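You operate a simulated robot arm through the tools that you are given. There is no shell and no other tool.

Carry out the task below with a simulated robot arm. There is one attempt and no reset: what you move stays moved.

TASK
Put things in order on the island. At the end: the teal vase from the island stands where the black knee pad stood; the yellow rag from the island is on the grey flat carton (marked "GAMES"); the black knee pad from the island stands where the yellow rag stood; the white bottle (marked "RINSE") from the island stands where the teal vase stood; whatever was shut is shut again. Leave all else as you found it, and nothing knocked over.

It is judged by the outcome, as a careful person would: the job done as asked, and still so three seconds after it is handed in. It fails if anything else is knocked over, pushed out of place, dropped, spilled or broken.

THE ROBOT
A 6-joint arm with a two-finger parallel gripper, fixed in place. Base frame: the origin is on the floor under the middle of its stand, x ahead of it, y to its left, z up; the work surface is at about z = 800. Lengths are in mm, angles in degrees, forces in N, time in s.
With the tool pointing down near the work surface it reaches from about 240 to 640 mm from the base axis. Its first joint turns from -66.0 to 66.0 degrees. Payload 2.7 kg.
Tool frame: the origin (TCP) lies between the finger pads and is the grasp point; the fingertips stand 23 mm ahead of it; z points along the fingers, y is the line along which they close. The gripper opens to 94 mm. The fingers are 38 mm wide and 10 mm thick; the gripper's body (54 by 96 mm) begins 39 mm behind the TCP.
Orientation is that of the tool frame in the base frame, as a unit quaternion [w, x, y, z]. With the fingers straight down and closing along the base's y, the tool's x points along the base's -x, its y along +y and its z along -z.

THE INTERFACE
- The arm moves only by the tool jog_arm. Its argument "motion" is a list of rows, each an object of numbers (a shift or turn left out is 0, a gripper value left out holds the last): "x", "y", "z": the shift along the tool's x, y, z in units of 200 mm (1.0 is 200 mm); "wx", "wy", "wz": the turn, a rotation vector about the tool's x, y, z in units of 90 degrees (1.0 is 90 degrees); "jaw": the gripper command, from -1 (fully open) to 1 (shut), values between in proportion. In form: [{"x": .., "y": .., "z": .., "wx": .., "wy": .., "wz": .., "jaw": ..}, ...]. A call has 1 to 20 rows; each row is the pose to reach, as a shift and turn from the pose commanded when the call began, along the tool's axes at that moment. A call with a number of a shift or a turn outside -1 to 1 is refused whole. Each row takes 0.2 s and may step no farther than 50 mm and 8.6 degrees from the row before; otherwise, or with a gripper value out of range, the whole call is refused. Where a pose cannot be reached the arm comes as near as it can. A force on the tool above 40 N (or 10 N above the force at the start of the call, whichever is more), or a blocked arm, ends the call early, and 0.2 s more pass. The fingers move at their own pace (about 45 mm/s each) and stop on an object; they squeeze with about 26 N. The grip force told is the motor's: it shows also when the fingers shut on nothing. Time passes only in rows, and 0.2 s behind the last, so rows that repeat a pose let the fingers close. The reply holds the time, the measured pose of the TCP, the force on the tool along the base axes, the opening and the grip force, in the units named above and with some noise, with the torque about the TCP (base axes, N m) and any sound that the robot's microphone picked up, and new pictures: "show" is both (left out), scene, wrist or none.
- Cameras (640 x 400 px; columns grow to the right, rows downward): "scene" is fixed at [78.6, -437.4, 1397.4]; the picture's right is [0.72, -0.69, 0.00], its down [-0.44, -0.45, -0.78] and it looks along [0.54, 0.56, -0.63] (base axes); focal length 336 px, centre (320, 200). "wrist" rides on the gripper at [86, 16, -74] in the tool frame; the picture's right is [-0.18, 0.98, 0.00], its down [-0.58, -0.11, -0.81] and it looks along [-0.79, -0.15, 0.59] (tool axes); focal length 243 px, centre (320, 200). There is no depth. A picture from a camera that has moved, and an enlarged one, comes with that camera's place and axes in the base frame and with its lens.
- close_up(camera, box): a new picture of the part [left, top, right, bottom] of that camera's present view, enlarged. It takes no simulated time.
- close_job(): hands the job in; it is judged then, once.

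Nothing tells you positions but the pictures and the camera data. Unless the task says otherwise, let go and move clear before handing in.

The tools are called after "Request:" as a command line: name --argument value ..., lists and objects as JSON in quotes. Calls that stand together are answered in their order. jog_arm: Moves the arm, as the interface text tells. Its arguments: {"type":"object","properties":{"motion":{"type":"array","items":{"type":"object","properties":{"x":{"type":"number"},"y":{"type":"number"},"z":{"type":"number"},"wx":{"type":"number"},"wy":{"type":"number"},"wz":{"type":"number"},"jaw":{"type":"number"}}}},"show":{"type":"string","enum":["both","scene","wrist","none"]}},"required":["motion"]} The other tools are called the same way: close_up (camera, box) takes an enlarged picture of a part of a camera's view; close_job () hands the job in.

At the start:

```text
time_s: 0.0
ee_pos: [338.5, -8.2, 1092.7]
ee_rot: [0.0, 0.0, 1.0, 0.001]
force: [0.3, 0.2, -0.2]
ft_torque: [0.01, -0.02, -0.02]
grip_width: 94.0
finger_force: 0.1
```

scene: 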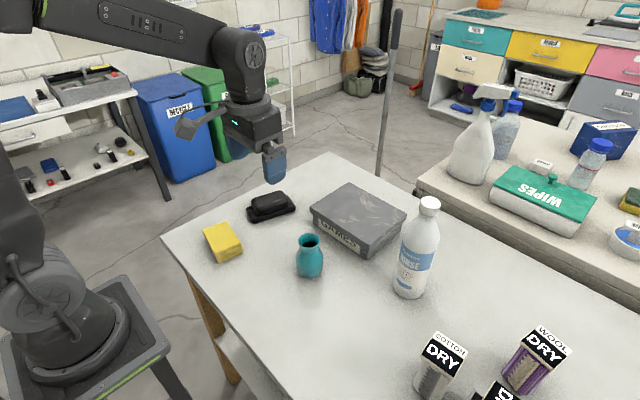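
wrist: 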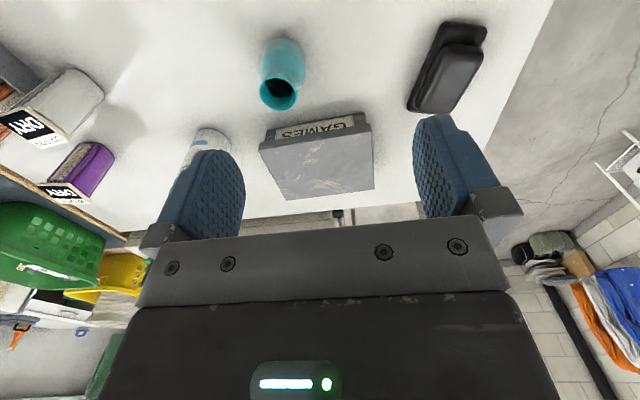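

I see the island with the yellow rag (about x 306, y 140), black knee pad (about 472, 164), teal vase (about 397, −75), grey GAMES carton and white RINSE bottle (about 509, −256). I'll take close-ups first to pin down positions and shapes before moving.

Request:
close_up --camera "scene" --box '[180, 160, 340, 290]'

Request:
close_up --camera "scene" --box '[290, 170, 470, 310]'

Request:
close_up --camera "scene" --box '[380, 280, 600, 400]'

Request:
close_up --camera "wrist" --box '[140, 0, 560, 240]'

```text
3.08 times, centred on (260, 225) of scene
camera zoom: at [78.6, -437.4, 1397.4], right [0.72, -0.69, 0.0], down [-0.44, -0.45, -0.78], along [0.54, 0.56, -0.63], focal length 1033 px, centre (505, 123)
```

zoom: 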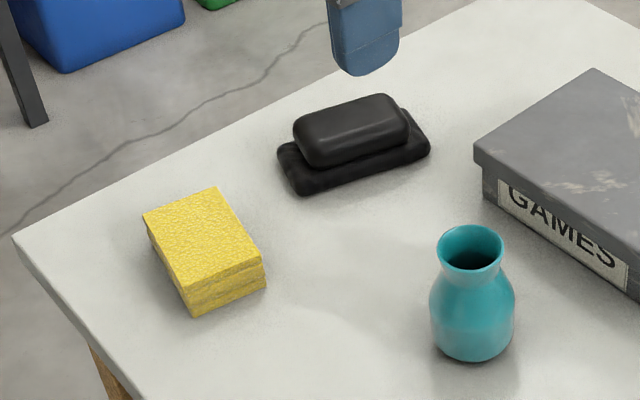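

```text
2.86 times, centred on (380, 240) of scene
camera zoom: at [78.6, -437.4, 1397.4], right [0.72, -0.69, 0.0], down [-0.44, -0.45, -0.78], along [0.54, 0.56, -0.63], focal length 959 px, centre (149, 86)
```

zoom: 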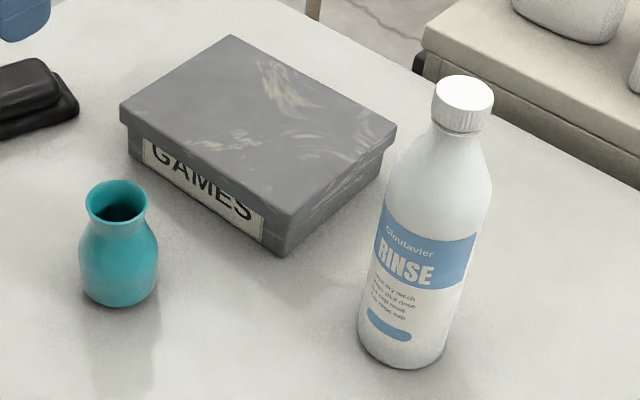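

```text
2.91 times, centred on (490, 340) of scene
camera zoom: at [78.6, -437.4, 1397.4], right [0.72, -0.69, 0.0], down [-0.44, -0.45, -0.78], along [0.54, 0.56, -0.63], focal length 976 px, centre (-174, -207)
```

zoom: 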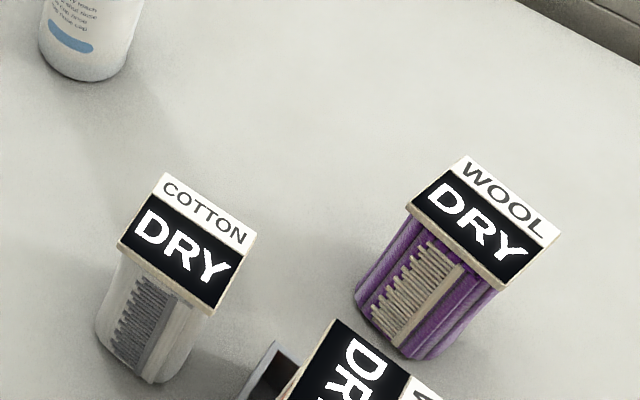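

```text
1.52 times, centred on (350, 120) of wrist
camera zoom: at [251.5, 7.8, 1167.3], right [0.18, 0.98, 0.0], down [0.58, -0.11, 0.81], along [0.79, -0.15, -0.59], focal length 370 px, centre (274, 322)
```

zoom: 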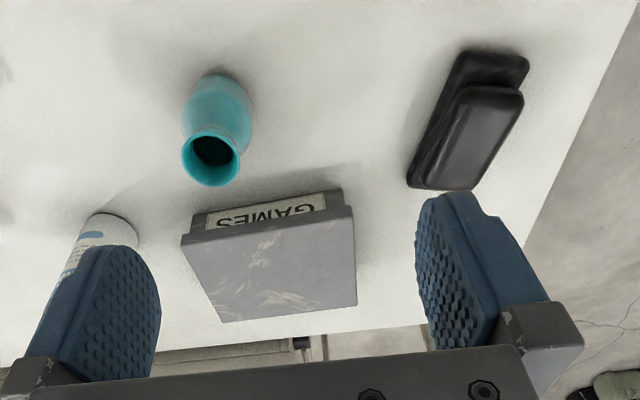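

The rag is a block of roughly 58×93×32 mm centred near (298, 127). The knee pad is about 121×57 mm at (463, 153) with yaw −15°, the vase is about 93 mm tall at (398, −70), the carton top is at z≈851 spanning x 512–659 and y −138–50, and the bottle is about 230 mm tall near (520, −245). Next I'll zoom in on the vase and bottle profiles to choose grasp heights.

Request:
close_up --camera "scene" --box '[280, 225, 344, 285]'

Request:
close_up --camera "scene" --box '[380, 190, 460, 310]'

Request:
close_up --camera "scene" --box '[235, 180, 305, 230]'

```text
6.67 times, centred on (312, 255) of scene
camera zoom: at [78.6, -437.4, 1397.4], right [0.72, -0.69, 0.0], down [-0.44, -0.45, -0.78], along [0.54, 0.56, -0.63], focal length 2237 px, centre (373, -167)
```

zoom: 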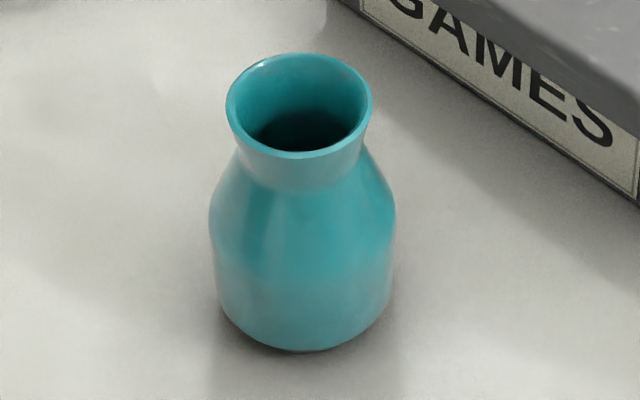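

```text
3.33 times, centred on (420, 250) of scene
camera zoom: at [78.6, -437.4, 1397.4], right [0.72, -0.69, 0.0], down [-0.44, -0.45, -0.78], along [0.54, 0.56, -0.63], focal length 1119 px, centre (-13, 33)
```

zoom: 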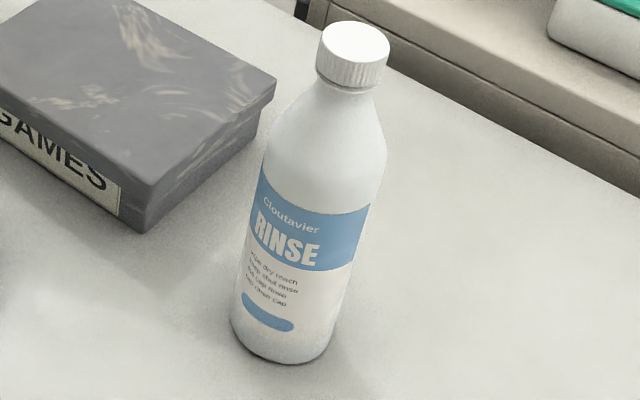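

```text
8.00 times, centred on (270, 205) of scene
camera zoom: at [78.6, -437.4, 1397.4], right [0.72, -0.69, 0.0], down [-0.44, -0.45, -0.78], along [0.54, 0.56, -0.63], focal length 2685 px, centre (720, 160)
```

zoom: 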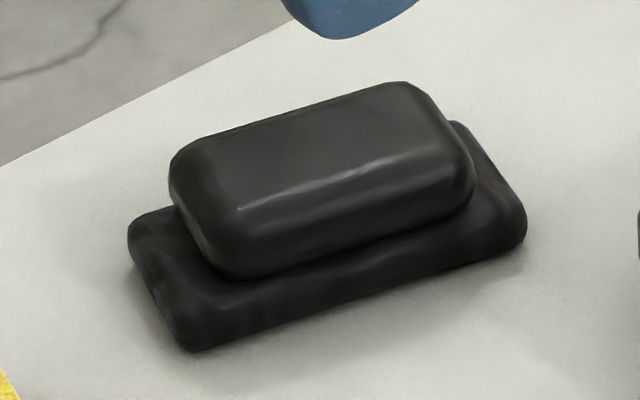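

Plan: rag to the carton first, then knee pad to the rag spot, vase to the pad spot, and bottle to the vase spot. Now I'm moving above the rag with the gripper turned about 80° so it closes across the rag's short side.

Request:
jog_arm --motion '[{"x": 0.02, "y": 0.068, "z": 0.071, "wz": -0.0886, "jaw": -1}, {"x": 0.041, "y": 0.135, "z": 0.143, "wz": -0.1772}, {"x": 0.061, "y": 0.203, "z": 0.214, "wz": -0.2658}, {"x": 0.081, "y": 0.27, "z": 0.285, "wz": -0.3544}, {"x": 0.101, "y": 0.338, "z": 0.357, "wz": -0.443}, {"x": 0.122, "y": 0.406, "z": 0.428, "wz": -0.5316}, {"x": 0.142, "y": 0.473, "z": 0.499, "wz": -0.6202}, {"x": 0.162, "y": 0.541, "z": 0.571, "wz": -0.7088}, {"x": 0.182, "y": 0.608, "z": 0.642, "wz": -0.7974}, {"x": 0.2025, "y": 0.676, "z": 0.7135, "wz": -0.886}, {"x": 0.2025, "y": 0.676, "z": 0.7135, "wz": -0.886}]'

```text
time_s: 2.4
ee_pos: [298.1, 126.0, 949.2]
ee_rot: [0.0, -0.642, 0.766, 0.0]
force: [0.5, -0.7, 0.2]
ft_torque: [-0.01, 0.01, 0.0]
grip_width: 93.9
finger_force: 0.1
camera wrist: at [266.2, 43.6, 1023.4], right [-0.94, 0.35, 0.0], down [0.21, 0.55, 0.81], along [0.29, 0.75, -0.59], focal length 243 px, centre (320, 200)
```

scene: 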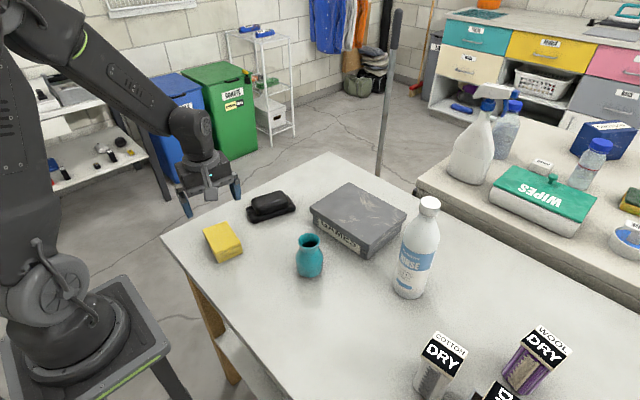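
wrist: 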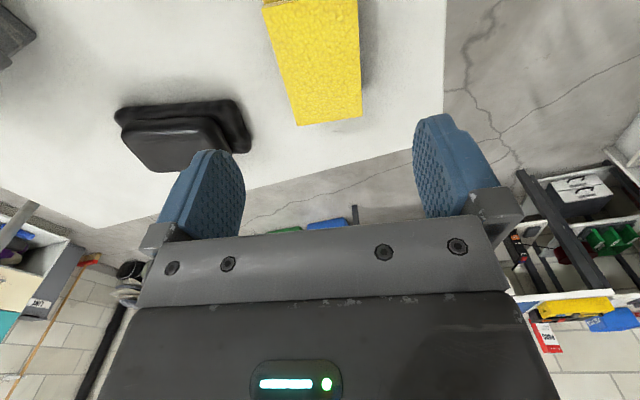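

The wrist view confirms the rag centre at about (298, 128) and the yaw matches to within 1–2°. I'll lower to z≈828 over it and close.

Request:
jog_arm --motion '[{"z": 0.15, "jaw": -1}, {"z": 0.3}, {"z": 0.42}, {"z": 0.5}, {"z": 0.56}, {"z": 0.605}, {"z": 0.605}, {"z": 0.605, "jaw": 1}, {"z": 0.605, "jaw": 1}, {"z": 0.605, "jaw": 1}, {"z": 0.605, "jaw": 1}, {"z": 0.605, "jaw": 1}]'

```text
time_s: 5.0
ee_pos: [298.4, 126.5, 828.9]
ee_rot: [-0.001, -0.641, 0.768, 0.0]
force: [-0.5, 0.2, 0.1]
ft_torque: [0.03, 0.0, -0.03]
grip_width: 61.2
finger_force: 26.1
camera wrist: at [266.3, 44.1, 903.7], right [-0.93, 0.36, 0.0], down [0.21, 0.55, 0.81], along [0.29, 0.75, -0.59], focal length 243 px, centre (320, 200)
```

scene: 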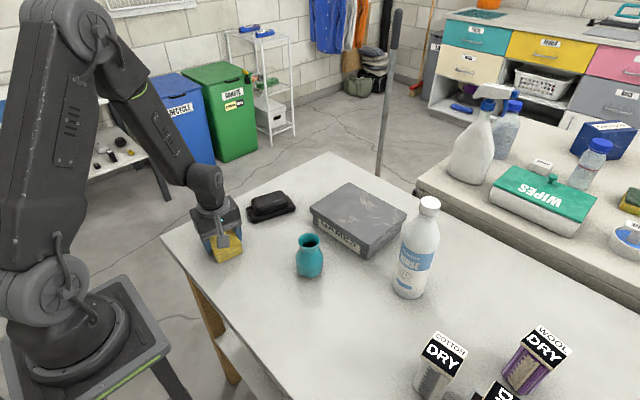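
wrist: 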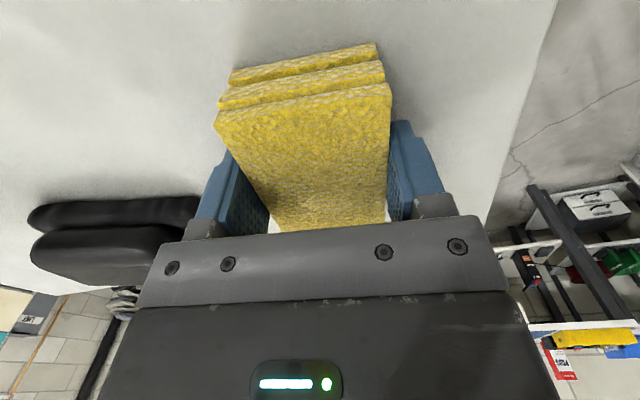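

The rag is gripped (61 mm wide, 26 N). I'll lift it straight up and then travel toward the carton centre at z≈950.

Request:
jog_arm --motion '[{"z": -0.08, "jaw": 1}, {"z": -0.2}, {"z": -0.32}, {"z": -0.45}, {"z": -0.58}, {"z": -0.62}, {"x": 0.05, "y": -0.126, "z": -0.62}, {"x": 0.099, "y": -0.252, "z": -0.62}, {"x": 0.149, "y": -0.378, "z": -0.62}, {"x": 0.199, "y": -0.505, "z": -0.62}, {"x": 0.248, "y": -0.631, "z": -0.62}, {"x": 0.298, "y": -0.757, "z": -0.62}, {"x": 0.298, "y": -0.757, "z": -0.62}]'

```text
time_s: 7.8
ee_pos: [437.0, 41.5, 952.9]
ee_rot: [-0.001, -0.641, 0.768, 0.0]
force: [-0.6, 0.5, 0.6]
ft_torque: [0.0, -0.03, 0.01]
grip_width: 0.0
finger_force: 25.9
camera wrist: at [403.4, -41.5, 1028.2], right [-0.93, 0.36, 0.0], down [0.21, 0.55, 0.81], along [0.29, 0.75, -0.59], focal length 243 px, centre (320, 200)
```

scene: 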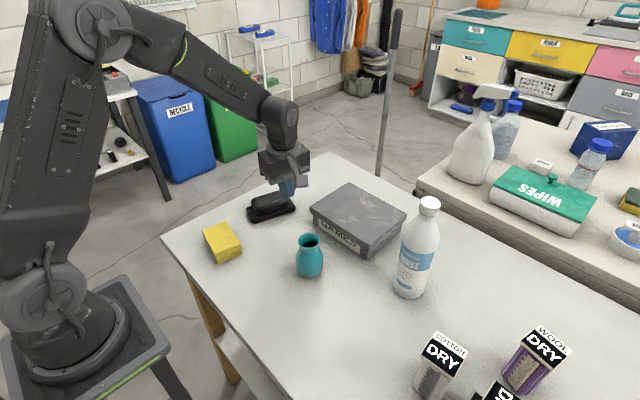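
wrist: 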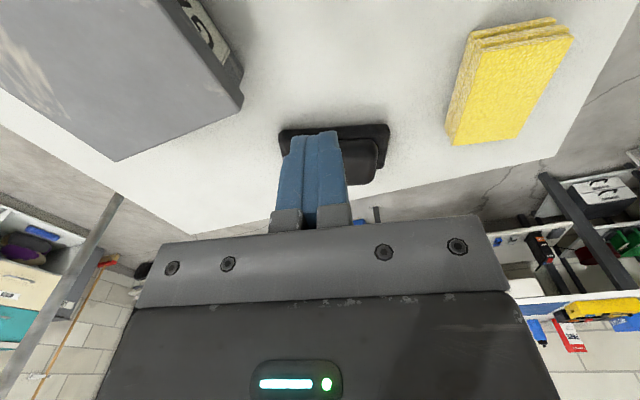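

The gripper came up empty: the rag slipped out and is still on the table near its spot. I'll look closely before trying again.

Request:
close_up --camera "scene" --box '[180, 200, 270, 280]'

Request:
close_up --camera "wrist" --box '[400, 0, 620, 170]'

Request:
close_up --camera "scene" --box '[230, 140, 330, 230]'

```text
5.00 times, centred on (225, 240) of scene
camera zoom: at [78.6, -437.4, 1397.4], right [0.72, -0.69, 0.0], down [-0.44, -0.45, -0.78], along [0.54, 0.56, -0.63], focal length 1678 px, centre (795, 0)
```

zoom: 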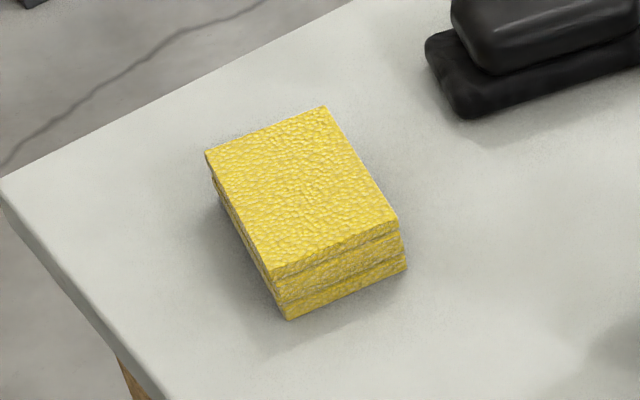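

```text
2.35 times, centred on (510, 85) of wrist
camera zoom: at [403.4, -41.5, 1028.2], right [-0.93, 0.36, 0.0], down [0.21, 0.55, 0.81], along [0.29, 0.75, -0.59], focal length 571 px, centre (-127, 471)
```

zoom: 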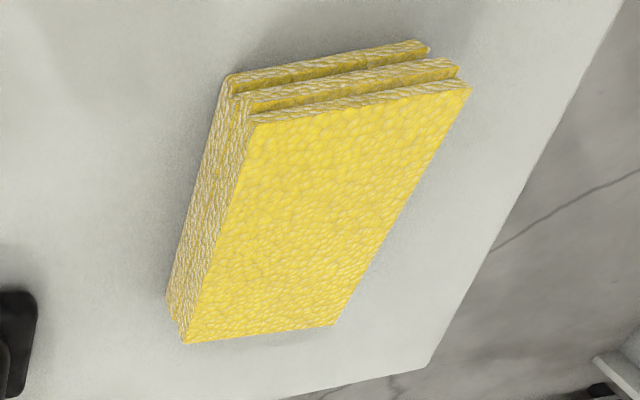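

```text
4.44 times, centred on (280, 185) of scene
camera zoom: at [78.6, -437.4, 1397.4], right [0.72, -0.69, 0.0], down [-0.44, -0.45, -0.78], along [0.54, 0.56, -0.63], focal length 1492 px, centre (498, 267)
```

zoom: 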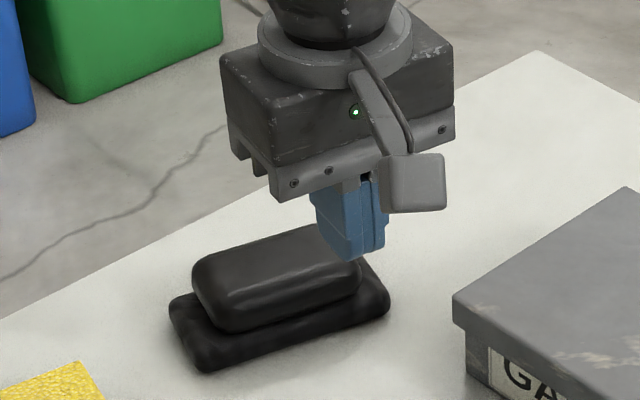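

The rag is intact and essentially unmoved at about (297, 127). I'll go back over it, grip lower and let the squeeze settle before a slow test lift.

Request:
jog_arm --motion '[{"x": -0.05, "y": 0.126, "jaw": -1}, {"x": -0.1, "y": 0.252}, {"x": -0.151, "y": 0.378}, {"x": -0.201, "y": 0.505}, {"x": -0.252, "y": 0.631}, {"x": -0.302, "y": 0.757}, {"x": -0.302, "y": 0.757, "z": 0.15}, {"x": -0.302, "y": 0.757, "z": 0.3}, {"x": -0.302, "y": 0.757, "z": 0.42}, {"x": -0.302, "y": 0.757, "z": 0.52}, {"x": -0.302, "y": 0.757, "z": 0.59}, {"x": -0.302, "y": 0.757, "z": 0.635}, {"x": -0.302, "y": 0.757, "z": 0.635}, {"x": -0.302, "y": 0.757, "z": 0.635, "jaw": 1}, {"x": -0.302, "y": 0.757, "z": 0.635}, {"x": -0.302, "y": 0.757, "z": 0.635}, {"x": -0.302, "y": 0.757, "z": 0.635}, {"x": -0.302, "y": 0.757, "z": 0.635}, {"x": -0.302, "y": 0.757, "z": 0.635}]'

```text
time_s: 11.8
ee_pos: [300.3, 127.0, 825.6]
ee_rot: [0.0, -0.641, 0.767, 0.001]
force: [0.2, 0.8, -0.1]
ft_torque: [-0.02, 0.03, -0.01]
grip_width: 60.8
finger_force: 25.8
camera wrist: at [266.7, 45.0, 900.7], right [-0.93, 0.36, 0.0], down [0.21, 0.55, 0.81], along [0.29, 0.75, -0.59], focal length 243 px, centre (320, 200)
```

scene: 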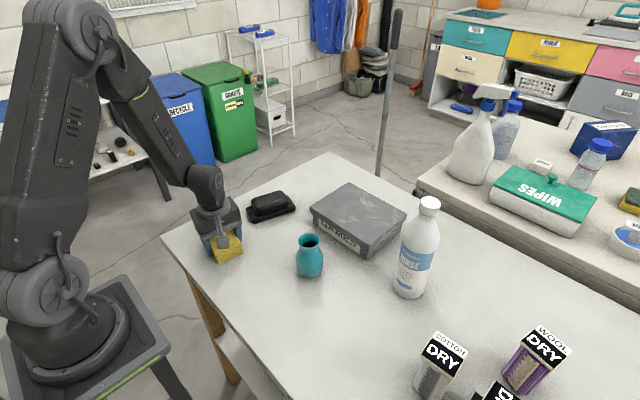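
wrist: 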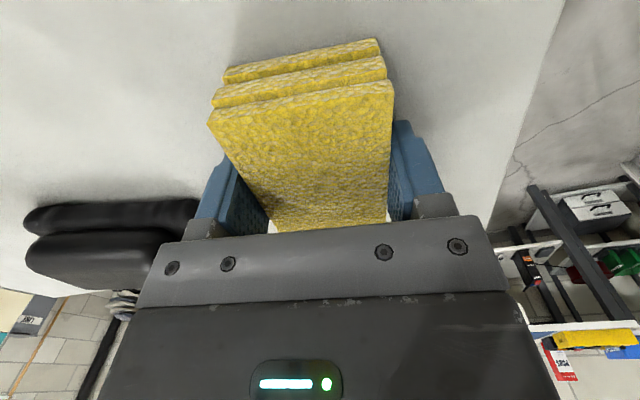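

Gripped again at 60.8 mm. I'll lift very slowly by 16 mm and check the force and width.

Request:
jog_arm --motion '[{"z": -0.005, "jaw": 1}, {"z": -0.01}, {"z": -0.02}, {"z": -0.03}, {"z": -0.04}, {"z": -0.05}, {"z": -0.06}, {"z": -0.07}, {"z": -0.08}, {"z": -0.08}]'

```text
time_s: 14.0
ee_pos: [298.7, 127.6, 841.8]
ee_rot: [0.0, -0.641, 0.768, 0.0]
force: [0.2, 0.5, 0.0]
ft_torque: [0.01, 0.0, 0.02]
grip_width: 61.2
finger_force: 26.2
camera wrist: at [266.6, 45.5, 916.7], right [-0.93, 0.36, 0.0], down [0.21, 0.55, 0.81], along [0.29, 0.75, -0.59], focal length 243 px, centre (320, 200)
```

scene: 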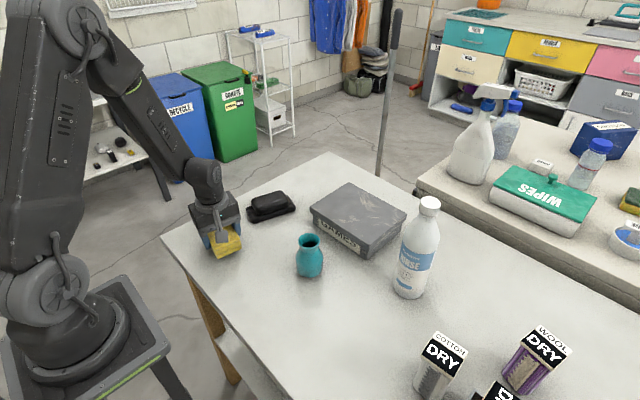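
wrist: 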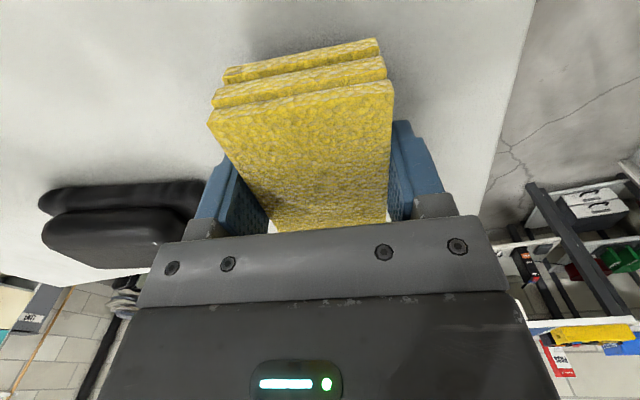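

The rag came up with the gripper this time, so the first lift was likely too abrupt. I'll continue raising it with a gentle ramp to z≈910.

Request:
jog_arm --motion '[{"z": -0.01, "jaw": 1}, {"z": -0.025}, {"z": -0.045}, {"z": -0.075}, {"z": -0.11}, {"z": -0.15}, {"z": -0.19}, {"z": -0.23}, {"z": -0.27}, {"z": -0.3}, {"z": -0.32}, {"z": -0.335}, {"z": -0.34}, {"z": -0.34}]'

```text
time_s: 17.0
ee_pos: [298.3, 127.0, 909.0]
ee_rot: [0.0, -0.641, 0.768, 0.0]
force: [0.1, -0.1, -0.8]
ft_torque: [-0.04, 0.02, 0.02]
grip_width: 61.3
finger_force: 25.8
camera wrist: at [265.8, 44.5, 984.3], right [-0.93, 0.36, 0.0], down [0.21, 0.55, 0.81], along [0.29, 0.75, -0.59], focal length 243 px, centre (320, 200)
```

scene: 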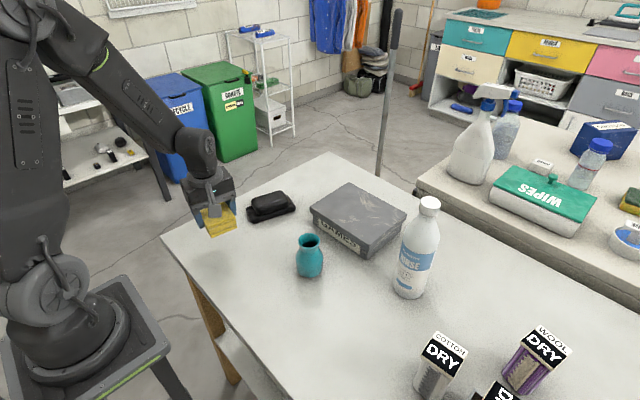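
wrist: 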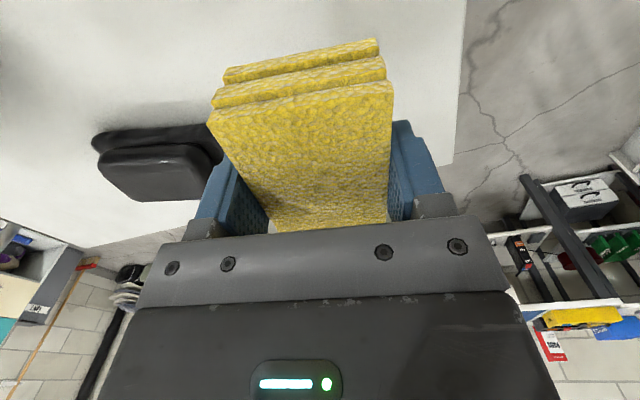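

Rag held securely, about 83 mm above the table. I'll travel slowly toward the carton, first half.

Request:
jog_arm --motion '[{"x": 0.0045, "y": -0.0114, "jaw": 1}, {"x": 0.012, "y": -0.03}, {"x": 0.024, "y": -0.061}, {"x": 0.042, "y": -0.106}, {"x": 0.06, "y": -0.151}, {"x": 0.081, "y": -0.204}, {"x": 0.102, "y": -0.257}, {"x": 0.123, "y": -0.31}, {"x": 0.144, "y": -0.363}, {"x": 0.165, "y": -0.416}, {"x": 0.186, "y": -0.469}, {"x": 0.207, "y": -0.522}, {"x": 0.228, "y": -0.575}, {"x": 0.249, "y": -0.628}, {"x": 0.267, "y": -0.674}, {"x": 0.282, "y": -0.712}, {"x": 0.293, "y": -0.738}, {"x": 0.3, "y": -0.757}, {"x": 0.3, "y": -0.757}]' --show "both"

```text
time_s: 21.0
ee_pos: [437.8, 41.6, 910.1]
ee_rot: [0.0, -0.641, 0.767, 0.0]
force: [0.4, -0.9, 0.1]
ft_torque: [-0.02, 0.01, 0.02]
grip_width: 60.9
finger_force: 25.4
camera wrist: at [404.6, -40.3, 985.0], right [-0.93, 0.36, 0.0], down [0.21, 0.55, 0.81], along [0.29, 0.75, -0.59], focal length 243 px, centre (320, 200)
```

scene: 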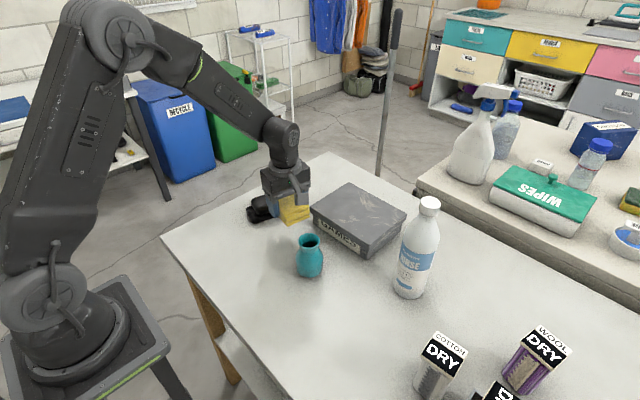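
wrist: 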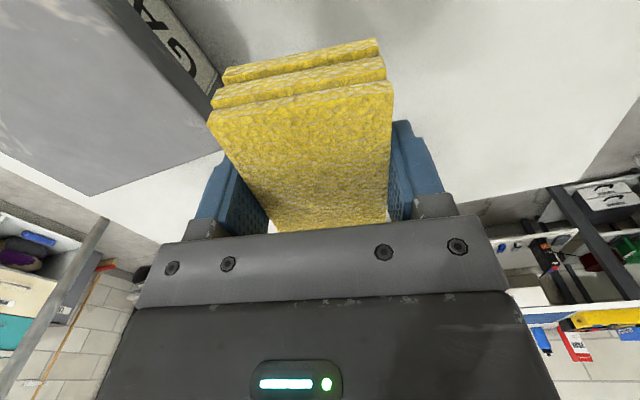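

Still held well. Second half of the travel to over the carton centre, with a slight turn to square the rag to the box.

Request:
jog_arm --motion '[{"x": 0.0045, "y": -0.0114, "jaw": 1}, {"x": 0.012, "y": -0.03, "wz": -0.005}, {"x": 0.024, "y": -0.061, "wz": -0.01}, {"x": 0.042, "y": -0.106, "wz": -0.02}, {"x": 0.06, "y": -0.151, "wz": -0.03}, {"x": 0.081, "y": -0.204, "wz": -0.04}, {"x": 0.102, "y": -0.257, "wz": -0.05}, {"x": 0.123, "y": -0.31, "wz": -0.06}, {"x": 0.144, "y": -0.363, "wz": -0.07}, {"x": 0.165, "y": -0.416, "wz": -0.08}, {"x": 0.186, "y": -0.469, "wz": -0.09}, {"x": 0.207, "y": -0.522, "wz": -0.1}, {"x": 0.228, "y": -0.575, "wz": -0.11}, {"x": 0.249, "y": -0.628, "wz": -0.12}, {"x": 0.267, "y": -0.674, "wz": -0.125}, {"x": 0.282, "y": -0.712, "wz": -0.13}, {"x": 0.293, "y": -0.738, "wz": -0.13}, {"x": 0.3, "y": -0.757, "wz": -0.13}, {"x": 0.3, "y": -0.757, "wz": -0.13}]' --show "both"

```text
time_s: 25.0
ee_pos: [575.6, -43.8, 910.8]
ee_rot: [0.0, 0.716, -0.699, 0.0]
force: [-0.5, 0.5, -0.5]
ft_torque: [-0.02, 0.0, 0.0]
grip_width: 61.1
finger_force: 25.9
camera wrist: at [560.7, -131.5, 984.7], right [-0.99, 0.16, 0.0], down [0.09, 0.58, 0.81], along [0.13, 0.8, -0.59], focal length 243 px, centre (320, 200)
```

scene: 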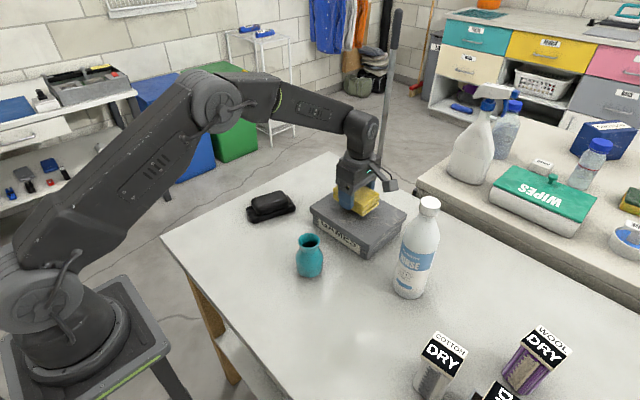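
wrist: 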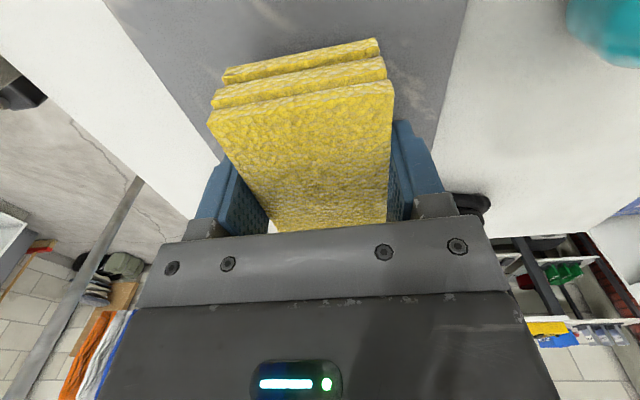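

The rag is over the carton centre and squared up. I'll lower slowly to just above the lid and check the contact force.

Request:
jog_arm --motion '[{"z": 0.01, "jaw": 1}, {"z": 0.03}, {"z": 0.06}, {"z": 0.09}, {"z": 0.115}, {"z": 0.135}, {"z": 0.15}, {"z": 0.155}, {"z": 0.16}, {"z": 0.16}]' --show "none"

Request:
close_up --camera "scene" --box '[300, 150, 420, 260]'

```text
time_s: 26.7
ee_pos: [577.4, -44.3, 885.5]
ee_rot: [-0.001, 0.716, -0.698, 0.003]
force: [0.7, -0.8, 4.0]
ft_torque: [0.07, 0.15, 0.0]
grip_width: 61.1
finger_force: 26.2
stopped in row 8: the force on the tool passed its limit at 43 N (the readings are from after the stop); the commanded pose is now the measured one
```

```text
3.64 times, centred on (360, 205) of scene
camera zoom: at [78.5, -437.4, 1397.4], right [0.72, -0.69, 0.0], down [-0.44, -0.45, -0.78], along [0.54, 0.56, -0.63], focal length 1220 px, centre (174, 182)
```

zoom: 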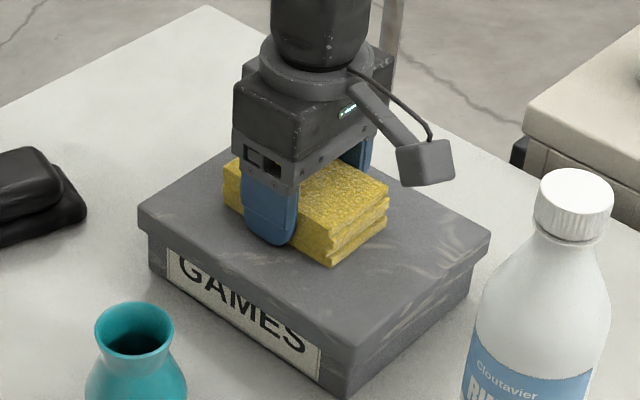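

The rag has touched down on the lid (about 4 N residual contact). I'll open the gripper and rise straight up.

Request:
jog_arm --motion '[{"jaw": -1}, {"jaw": -1}, {"jaw": -1}, {"jaw": -1}, {"z": -0.03}, {"z": -0.08}, {"z": -0.18}, {"z": -0.3}, {"z": -0.42}, {"z": -0.5}, {"z": -0.5}]'

Request:
close_up --camera "scene" --box '[300, 150, 420, 260]'

```text
time_s: 29.1
ee_pos: [576.5, -43.5, 984.8]
ee_rot: [-0.001, 0.717, -0.697, 0.002]
force: [0.1, 0.8, -0.3]
ft_torque: [0.0, -0.01, -0.02]
grip_width: 93.9
finger_force: 0.0
camera wrist: at [560.7, -131.0, 1059.8], right [-0.99, 0.16, -0.01], down [0.09, 0.58, 0.81], along [0.13, 0.8, -0.59], focal length 243 px, centre (320, 200)
```

scene: 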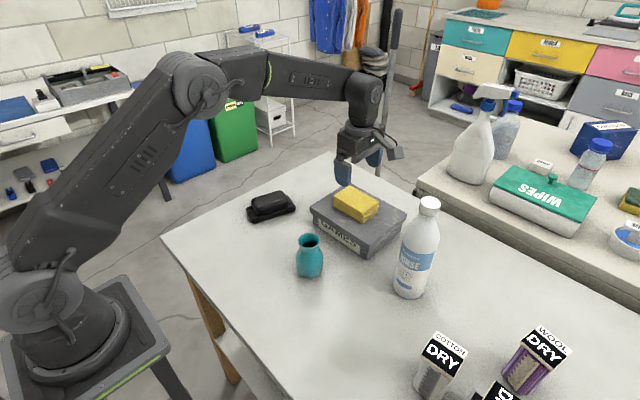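
wrist: 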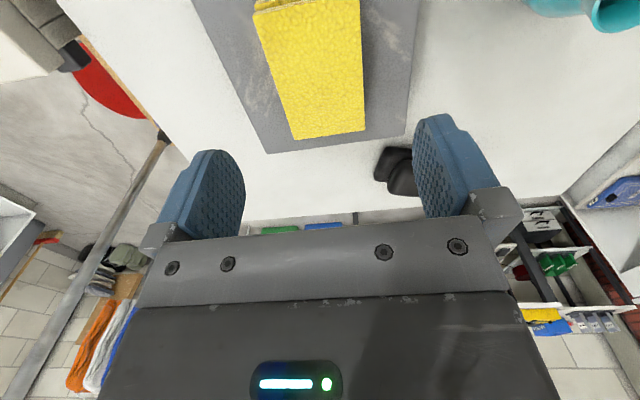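

```text
3.64 times, centred on (360, 205) of scene
camera zoom: at [78.6, -437.4, 1397.4], right [0.72, -0.69, 0.0], down [-0.44, -0.45, -0.78], along [0.54, 0.56, -0.63], focal length 1220 px, centre (174, 182)
```

zoom: 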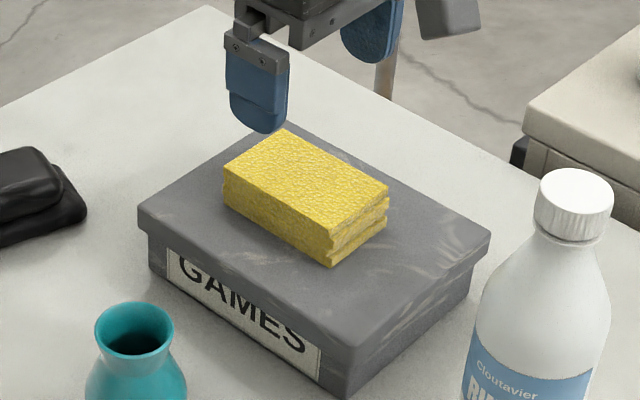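

The rag sits squarely on the carton, which hasn't moved. Next is the knee pad: move above it and rotate the gripper back.

Request:
jog_arm --motion '[{"x": -0.098, "y": 0.054, "wz": 0.089, "jaw": -1}, {"x": -0.196, "y": 0.108, "wz": 0.178}, {"x": -0.295, "y": 0.162, "wz": 0.267}, {"x": -0.393, "y": 0.216, "wz": 0.356}, {"x": -0.491, "y": 0.27, "wz": 0.445}, {"x": -0.589, "y": 0.324, "wz": 0.534}, {"x": -0.687, "y": 0.378, "wz": 0.623}, {"x": -0.786, "y": 0.432, "wz": 0.712}, {"x": -0.884, "y": 0.486, "wz": 0.801}, {"x": -0.982, "y": 0.54, "wz": 0.89}, {"x": -0.982, "y": 0.54, "wz": 0.89}]' --show "none"

Request:
jog_arm --motion '[{"wz": 0.075, "jaw": -1}, {"wz": 0.15}, {"wz": 0.225}, {"wz": 0.3}, {"wz": 0.3}]'

```text
time_s: 31.5
ee_pos: [463.3, 148.2, 983.9]
ee_rot: [0.004, -0.098, 0.995, -0.001]
force: [0.5, 0.5, -1.2]
ft_torque: [-0.02, 0.01, -0.03]
grip_width: 94.1
finger_force: 0.2
```

```text
time_s: 32.7
ee_pos: [463.2, 150.1, 984.4]
ee_rot: [0.003, 0.137, 0.991, 0.0]
force: [-0.4, 0.0, 0.7]
ft_torque: [0.0, 0.03, 0.01]
grip_width: 94.0
finger_force: 0.0
camera wrist: at [383.2, 188.2, 1058.5], right [0.44, 0.9, 0.0], down [0.53, -0.26, 0.81], along [0.73, -0.36, -0.59], focal length 243 px, centre (320, 200)
```

scene: 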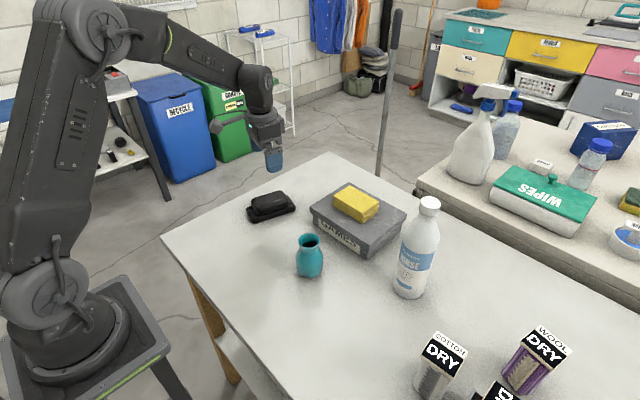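
wrist: 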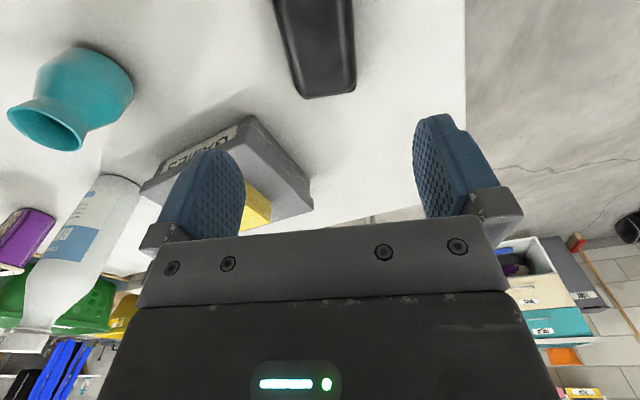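

The gripper is above the knee pad with yaw −15.7°, matching the pad. I'll lower, close, and do a slow test lift.

Request:
jog_arm --motion '[{"x": 0.012, "y": 0.007, "z": 0.15, "jaw": -1}, {"x": 0.012, "y": 0.007, "z": 0.3}, {"x": 0.012, "y": 0.007, "z": 0.45}, {"x": 0.012, "y": 0.007, "z": 0.58}, {"x": 0.012, "y": 0.007, "z": 0.68}, {"x": 0.012, "y": 0.007, "z": 0.75}, {"x": 0.012, "y": 0.007, "z": 0.79}, {"x": 0.012, "y": 0.007, "z": 0.79}, {"x": 0.012, "y": 0.007, "z": 0.79, "jaw": 1}, {"x": 0.012, "y": 0.007, "z": 0.79}, {"x": 0.012, "y": 0.007, "z": 0.79}, {"x": 0.012, "y": 0.007, "z": 0.79}, {"x": 0.012, "y": 0.007, "z": 0.79}, {"x": 0.012, "y": 0.007, "z": 0.79}]'

```text
time_s: 35.7
ee_pos: [464.0, 150.7, 826.1]
ee_rot: [0.003, 0.136, 0.991, -0.001]
force: [0.2, 0.0, -0.3]
ft_torque: [-0.01, 0.03, -0.03]
grip_width: 61.6
finger_force: 26.4
camera wrist: at [383.0, 189.9, 899.6], right [0.44, 0.9, 0.0], down [0.53, -0.26, 0.81], along [0.73, -0.36, -0.59], focal length 243 px, centre (320, 200)
```

scene: 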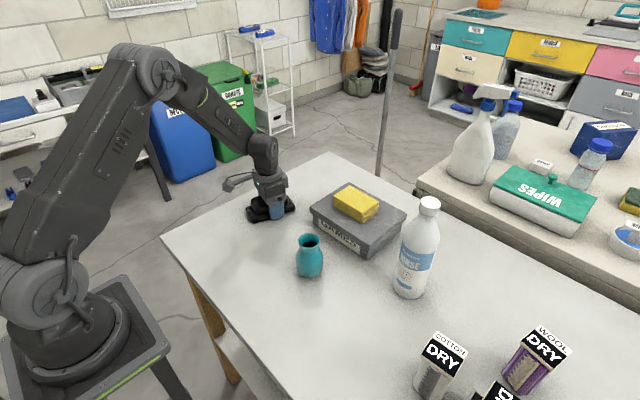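
wrist: 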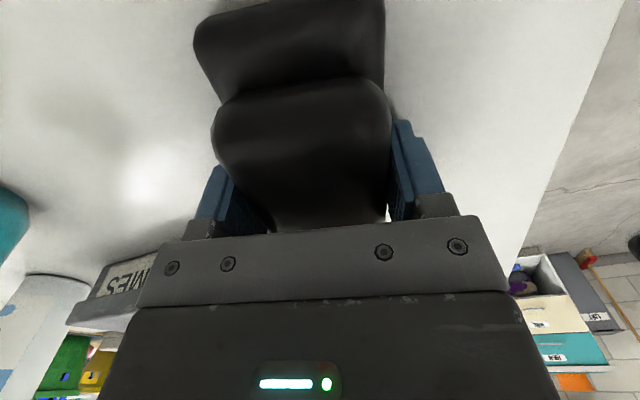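

The knee pad is gripped at 61.6 mm. Slow ramped lift next.

Request:
jog_arm --motion '[{"z": -0.005, "jaw": 1}, {"z": -0.012}, {"z": -0.022}, {"z": -0.035}, {"z": -0.05}, {"z": -0.07}, {"z": -0.1}, {"z": -0.135}, {"z": -0.17}, {"z": -0.205}, {"z": -0.235}, {"z": -0.25}, {"z": -0.255}, {"z": -0.255}]'

```text
time_s: 38.7
ee_pos: [464.0, 150.3, 876.2]
ee_rot: [0.003, 0.136, 0.991, -0.001]
force: [-0.3, 0.2, -1.4]
ft_torque: [0.0, 0.01, 0.01]
grip_width: 61.9
finger_force: 26.2
camera wrist: at [382.0, 190.1, 951.0], right [0.44, 0.9, 0.0], down [0.53, -0.26, 0.81], along [0.73, -0.36, -0.59], focal length 243 px, centre (320, 200)
```

scene: 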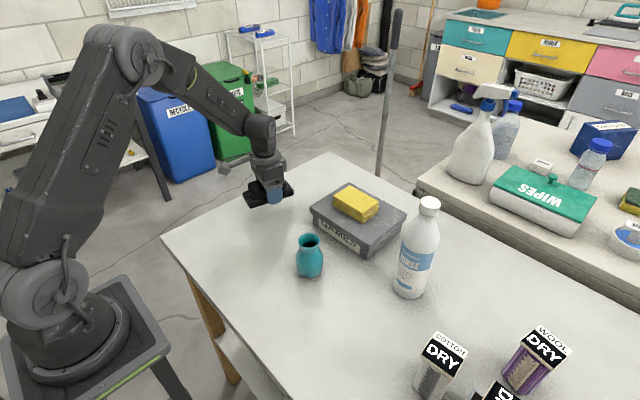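
wrist: 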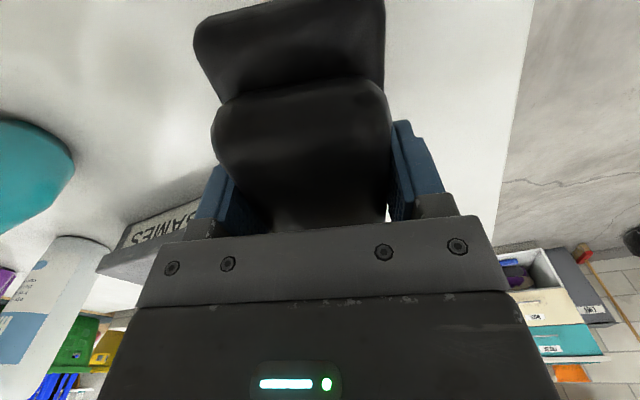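

Request:
close_up --camera "scene" --box '[230, 140, 310, 220]'

```text
5.00 times, centred on (270, 180) of scene
camera zoom: at [78.6, -437.4, 1397.4], right [0.72, -0.69, 0.0], down [-0.44, -0.45, -0.78], along [0.54, 0.56, -0.63], focal length 1678 px, centre (570, 300)
```

zoom: 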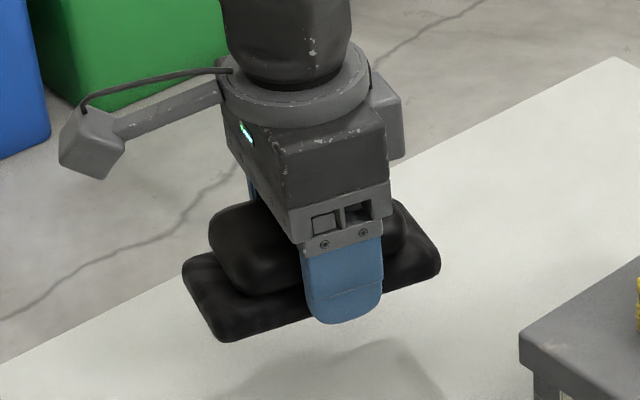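

The knee pad is held, with its centre about 4 mm toward the robot from the gripper. I'll carry it to the rag's old spot (297.5, 127).

Request:
jog_arm --motion '[{"x": 0.011, "y": -0.005, "jaw": 1}, {"x": 0.03, "y": -0.0135}, {"x": 0.06, "y": -0.027}, {"x": 0.105, "y": -0.047}, {"x": 0.15, "y": -0.067}, {"x": 0.2025, "y": -0.091}, {"x": 0.255, "y": -0.114}, {"x": 0.3075, "y": -0.138}, {"x": 0.36, "y": -0.1615}, {"x": 0.4125, "y": -0.185}, {"x": 0.465, "y": -0.2086}, {"x": 0.5175, "y": -0.232}, {"x": 0.57, "y": -0.256}, {"x": 0.6225, "y": -0.279}, {"x": 0.6675, "y": -0.2995}, {"x": 0.705, "y": -0.316}, {"x": 0.731, "y": -0.328}, {"x": 0.75, "y": -0.3365}, {"x": 0.75, "y": -0.3365}]'

Request:
close_up --camera "scene" --box '[170, 180, 290, 280]'

```text
time_s: 42.7
ee_pos: [298.7, 127.1, 877.4]
ee_rot: [0.002, 0.135, 0.991, 0.0]
force: [0.1, -0.3, -0.7]
ft_torque: [0.02, 0.02, 0.02]
grip_width: 61.8
finger_force: 26.3
camera wrist: at [219.1, 166.0, 950.3], right [0.44, 0.9, 0.0], down [0.53, -0.26, 0.81], along [0.73, -0.36, -0.59], focal length 243 px, centre (320, 200)
```

scene: 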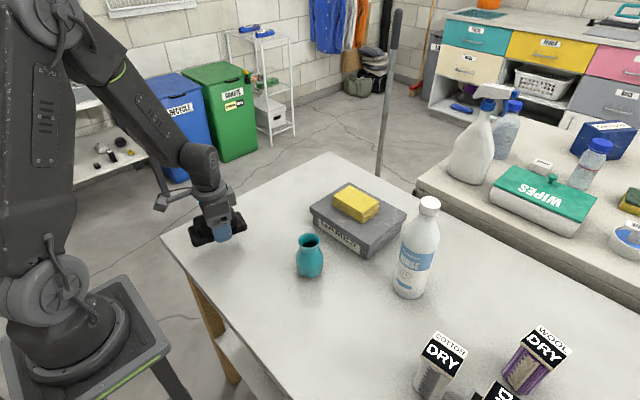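
wrist: 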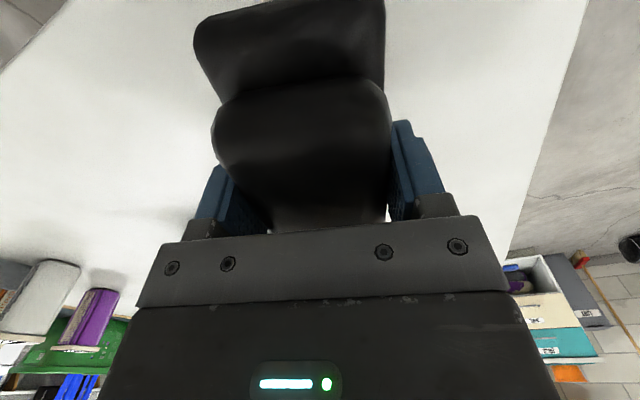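

```text
4.00 times, centred on (230, 230) of scene
camera zoom: at [78.6, -437.4, 1397.4], right [0.72, -0.69, 0.0], down [-0.44, -0.45, -0.78], along [0.54, 0.56, -0.63], focal length 1342 px, centre (680, 80)
```

zoom: 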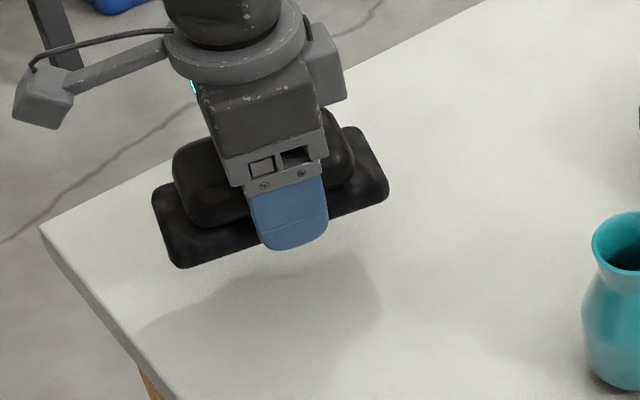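

The pad is over the rag's old spot. I'll nudge 2 mm and lower gently onto the table.

Request:
jog_arm --motion '[{"x": -0.005, "y": -0.001, "z": 0.01, "jaw": 1}, {"x": -0.011, "y": -0.002, "z": 0.03}, {"x": -0.011, "y": -0.002, "z": 0.06}, {"x": -0.011, "y": -0.002, "z": 0.1}, {"x": -0.011, "y": -0.002, "z": 0.14}, {"x": -0.011, "y": -0.002, "z": 0.175}, {"x": -0.011, "y": -0.002, "z": 0.205}, {"x": -0.011, "y": -0.002, "z": 0.225}, {"x": -0.011, "y": -0.002, "z": 0.237}, {"x": -0.011, "y": -0.002, "z": 0.243}, {"x": -0.011, "y": -0.002, "z": 0.247}, {"x": -0.011, "y": -0.002, "z": 0.25}, {"x": -0.011, "y": -0.002, "z": 0.25}]' --show "none"

Request:
close_up --camera "scene" --box '[170, 180, 290, 280]'

```text
time_s: 45.5
ee_pos: [301.8, 125.1, 826.6]
ee_rot: [0.002, 0.135, 0.991, 0.0]
force: [0.2, 0.4, -0.4]
ft_torque: [0.02, 0.01, 0.0]
grip_width: 61.7
finger_force: 26.0
```

```text
4.00 times, centred on (230, 230) of scene
camera zoom: at [78.6, -437.4, 1397.4], right [0.72, -0.69, 0.0], down [-0.44, -0.45, -0.78], along [0.54, 0.56, -0.63], focal length 1342 px, centre (680, 80)
```

zoom: 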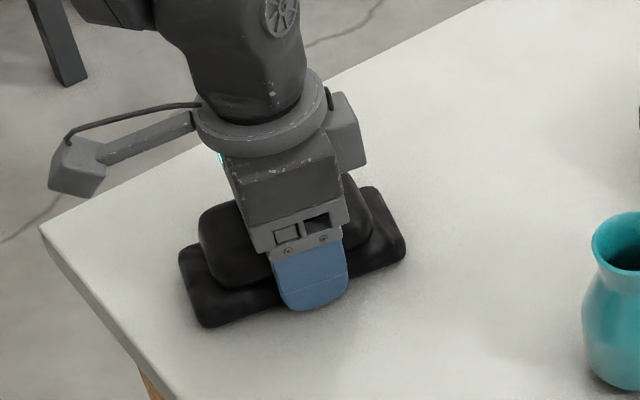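

The pad is down at z≈826.6, the same height it was gripped at, and centred within a couple of mm. I'll release and retreat upward.

Request:
jog_arm --motion '[{"z": 0.002, "jaw": -1}, {"z": 0.002}, {"z": 0.002}, {"z": 0.002}, {"z": -0.03}, {"z": -0.1}, {"z": -0.25}, {"z": -0.4}, {"z": -0.55}, {"z": -0.65}, {"z": -0.65}]'

Request:
close_up --camera "scene" --box '[170, 180, 290, 280]'

```text
time_s: 47.9
ee_pos: [301.2, 125.7, 957.5]
ee_rot: [0.002, 0.135, 0.991, 0.0]
force: [0.1, -0.9, -0.4]
ft_torque: [-0.01, -0.01, 0.0]
grip_width: 94.2
finger_force: 0.0
camera wrist: at [220.2, 163.4, 1030.9], right [0.44, 0.9, 0.0], down [0.53, -0.26, 0.81], along [0.73, -0.36, -0.59], focal length 243 px, centre (320, 200)
```

scene: 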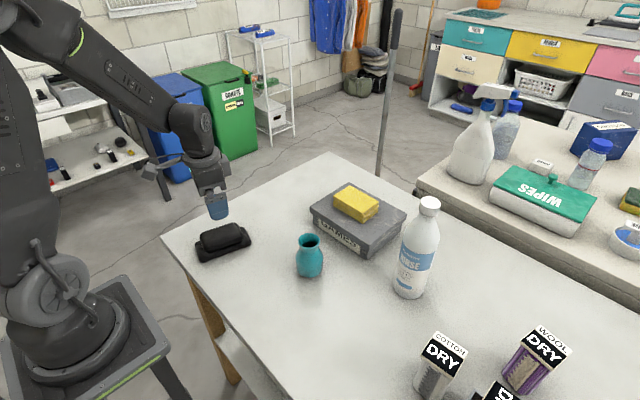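
wrist: 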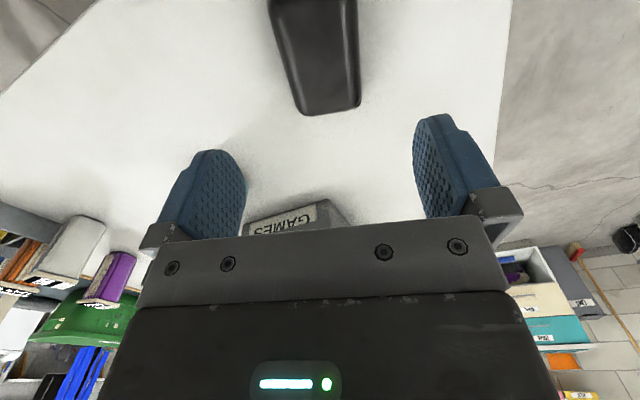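

```text
4.00 times, centred on (230, 230) of scene
camera zoom: at [78.6, -437.4, 1397.4], right [0.72, -0.69, 0.0], down [-0.44, -0.45, -0.78], along [0.54, 0.56, -0.63], focal length 1342 px, centre (680, 80)
```

zoom: 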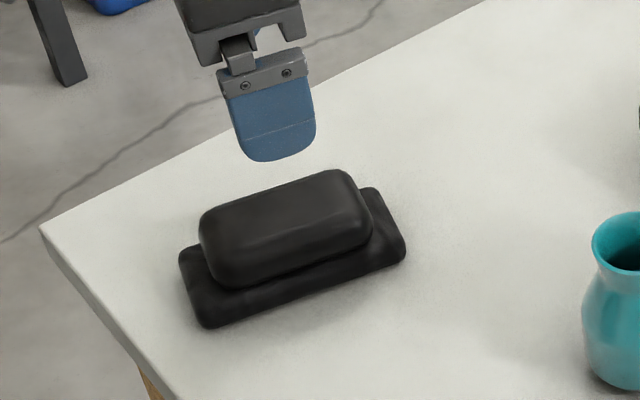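

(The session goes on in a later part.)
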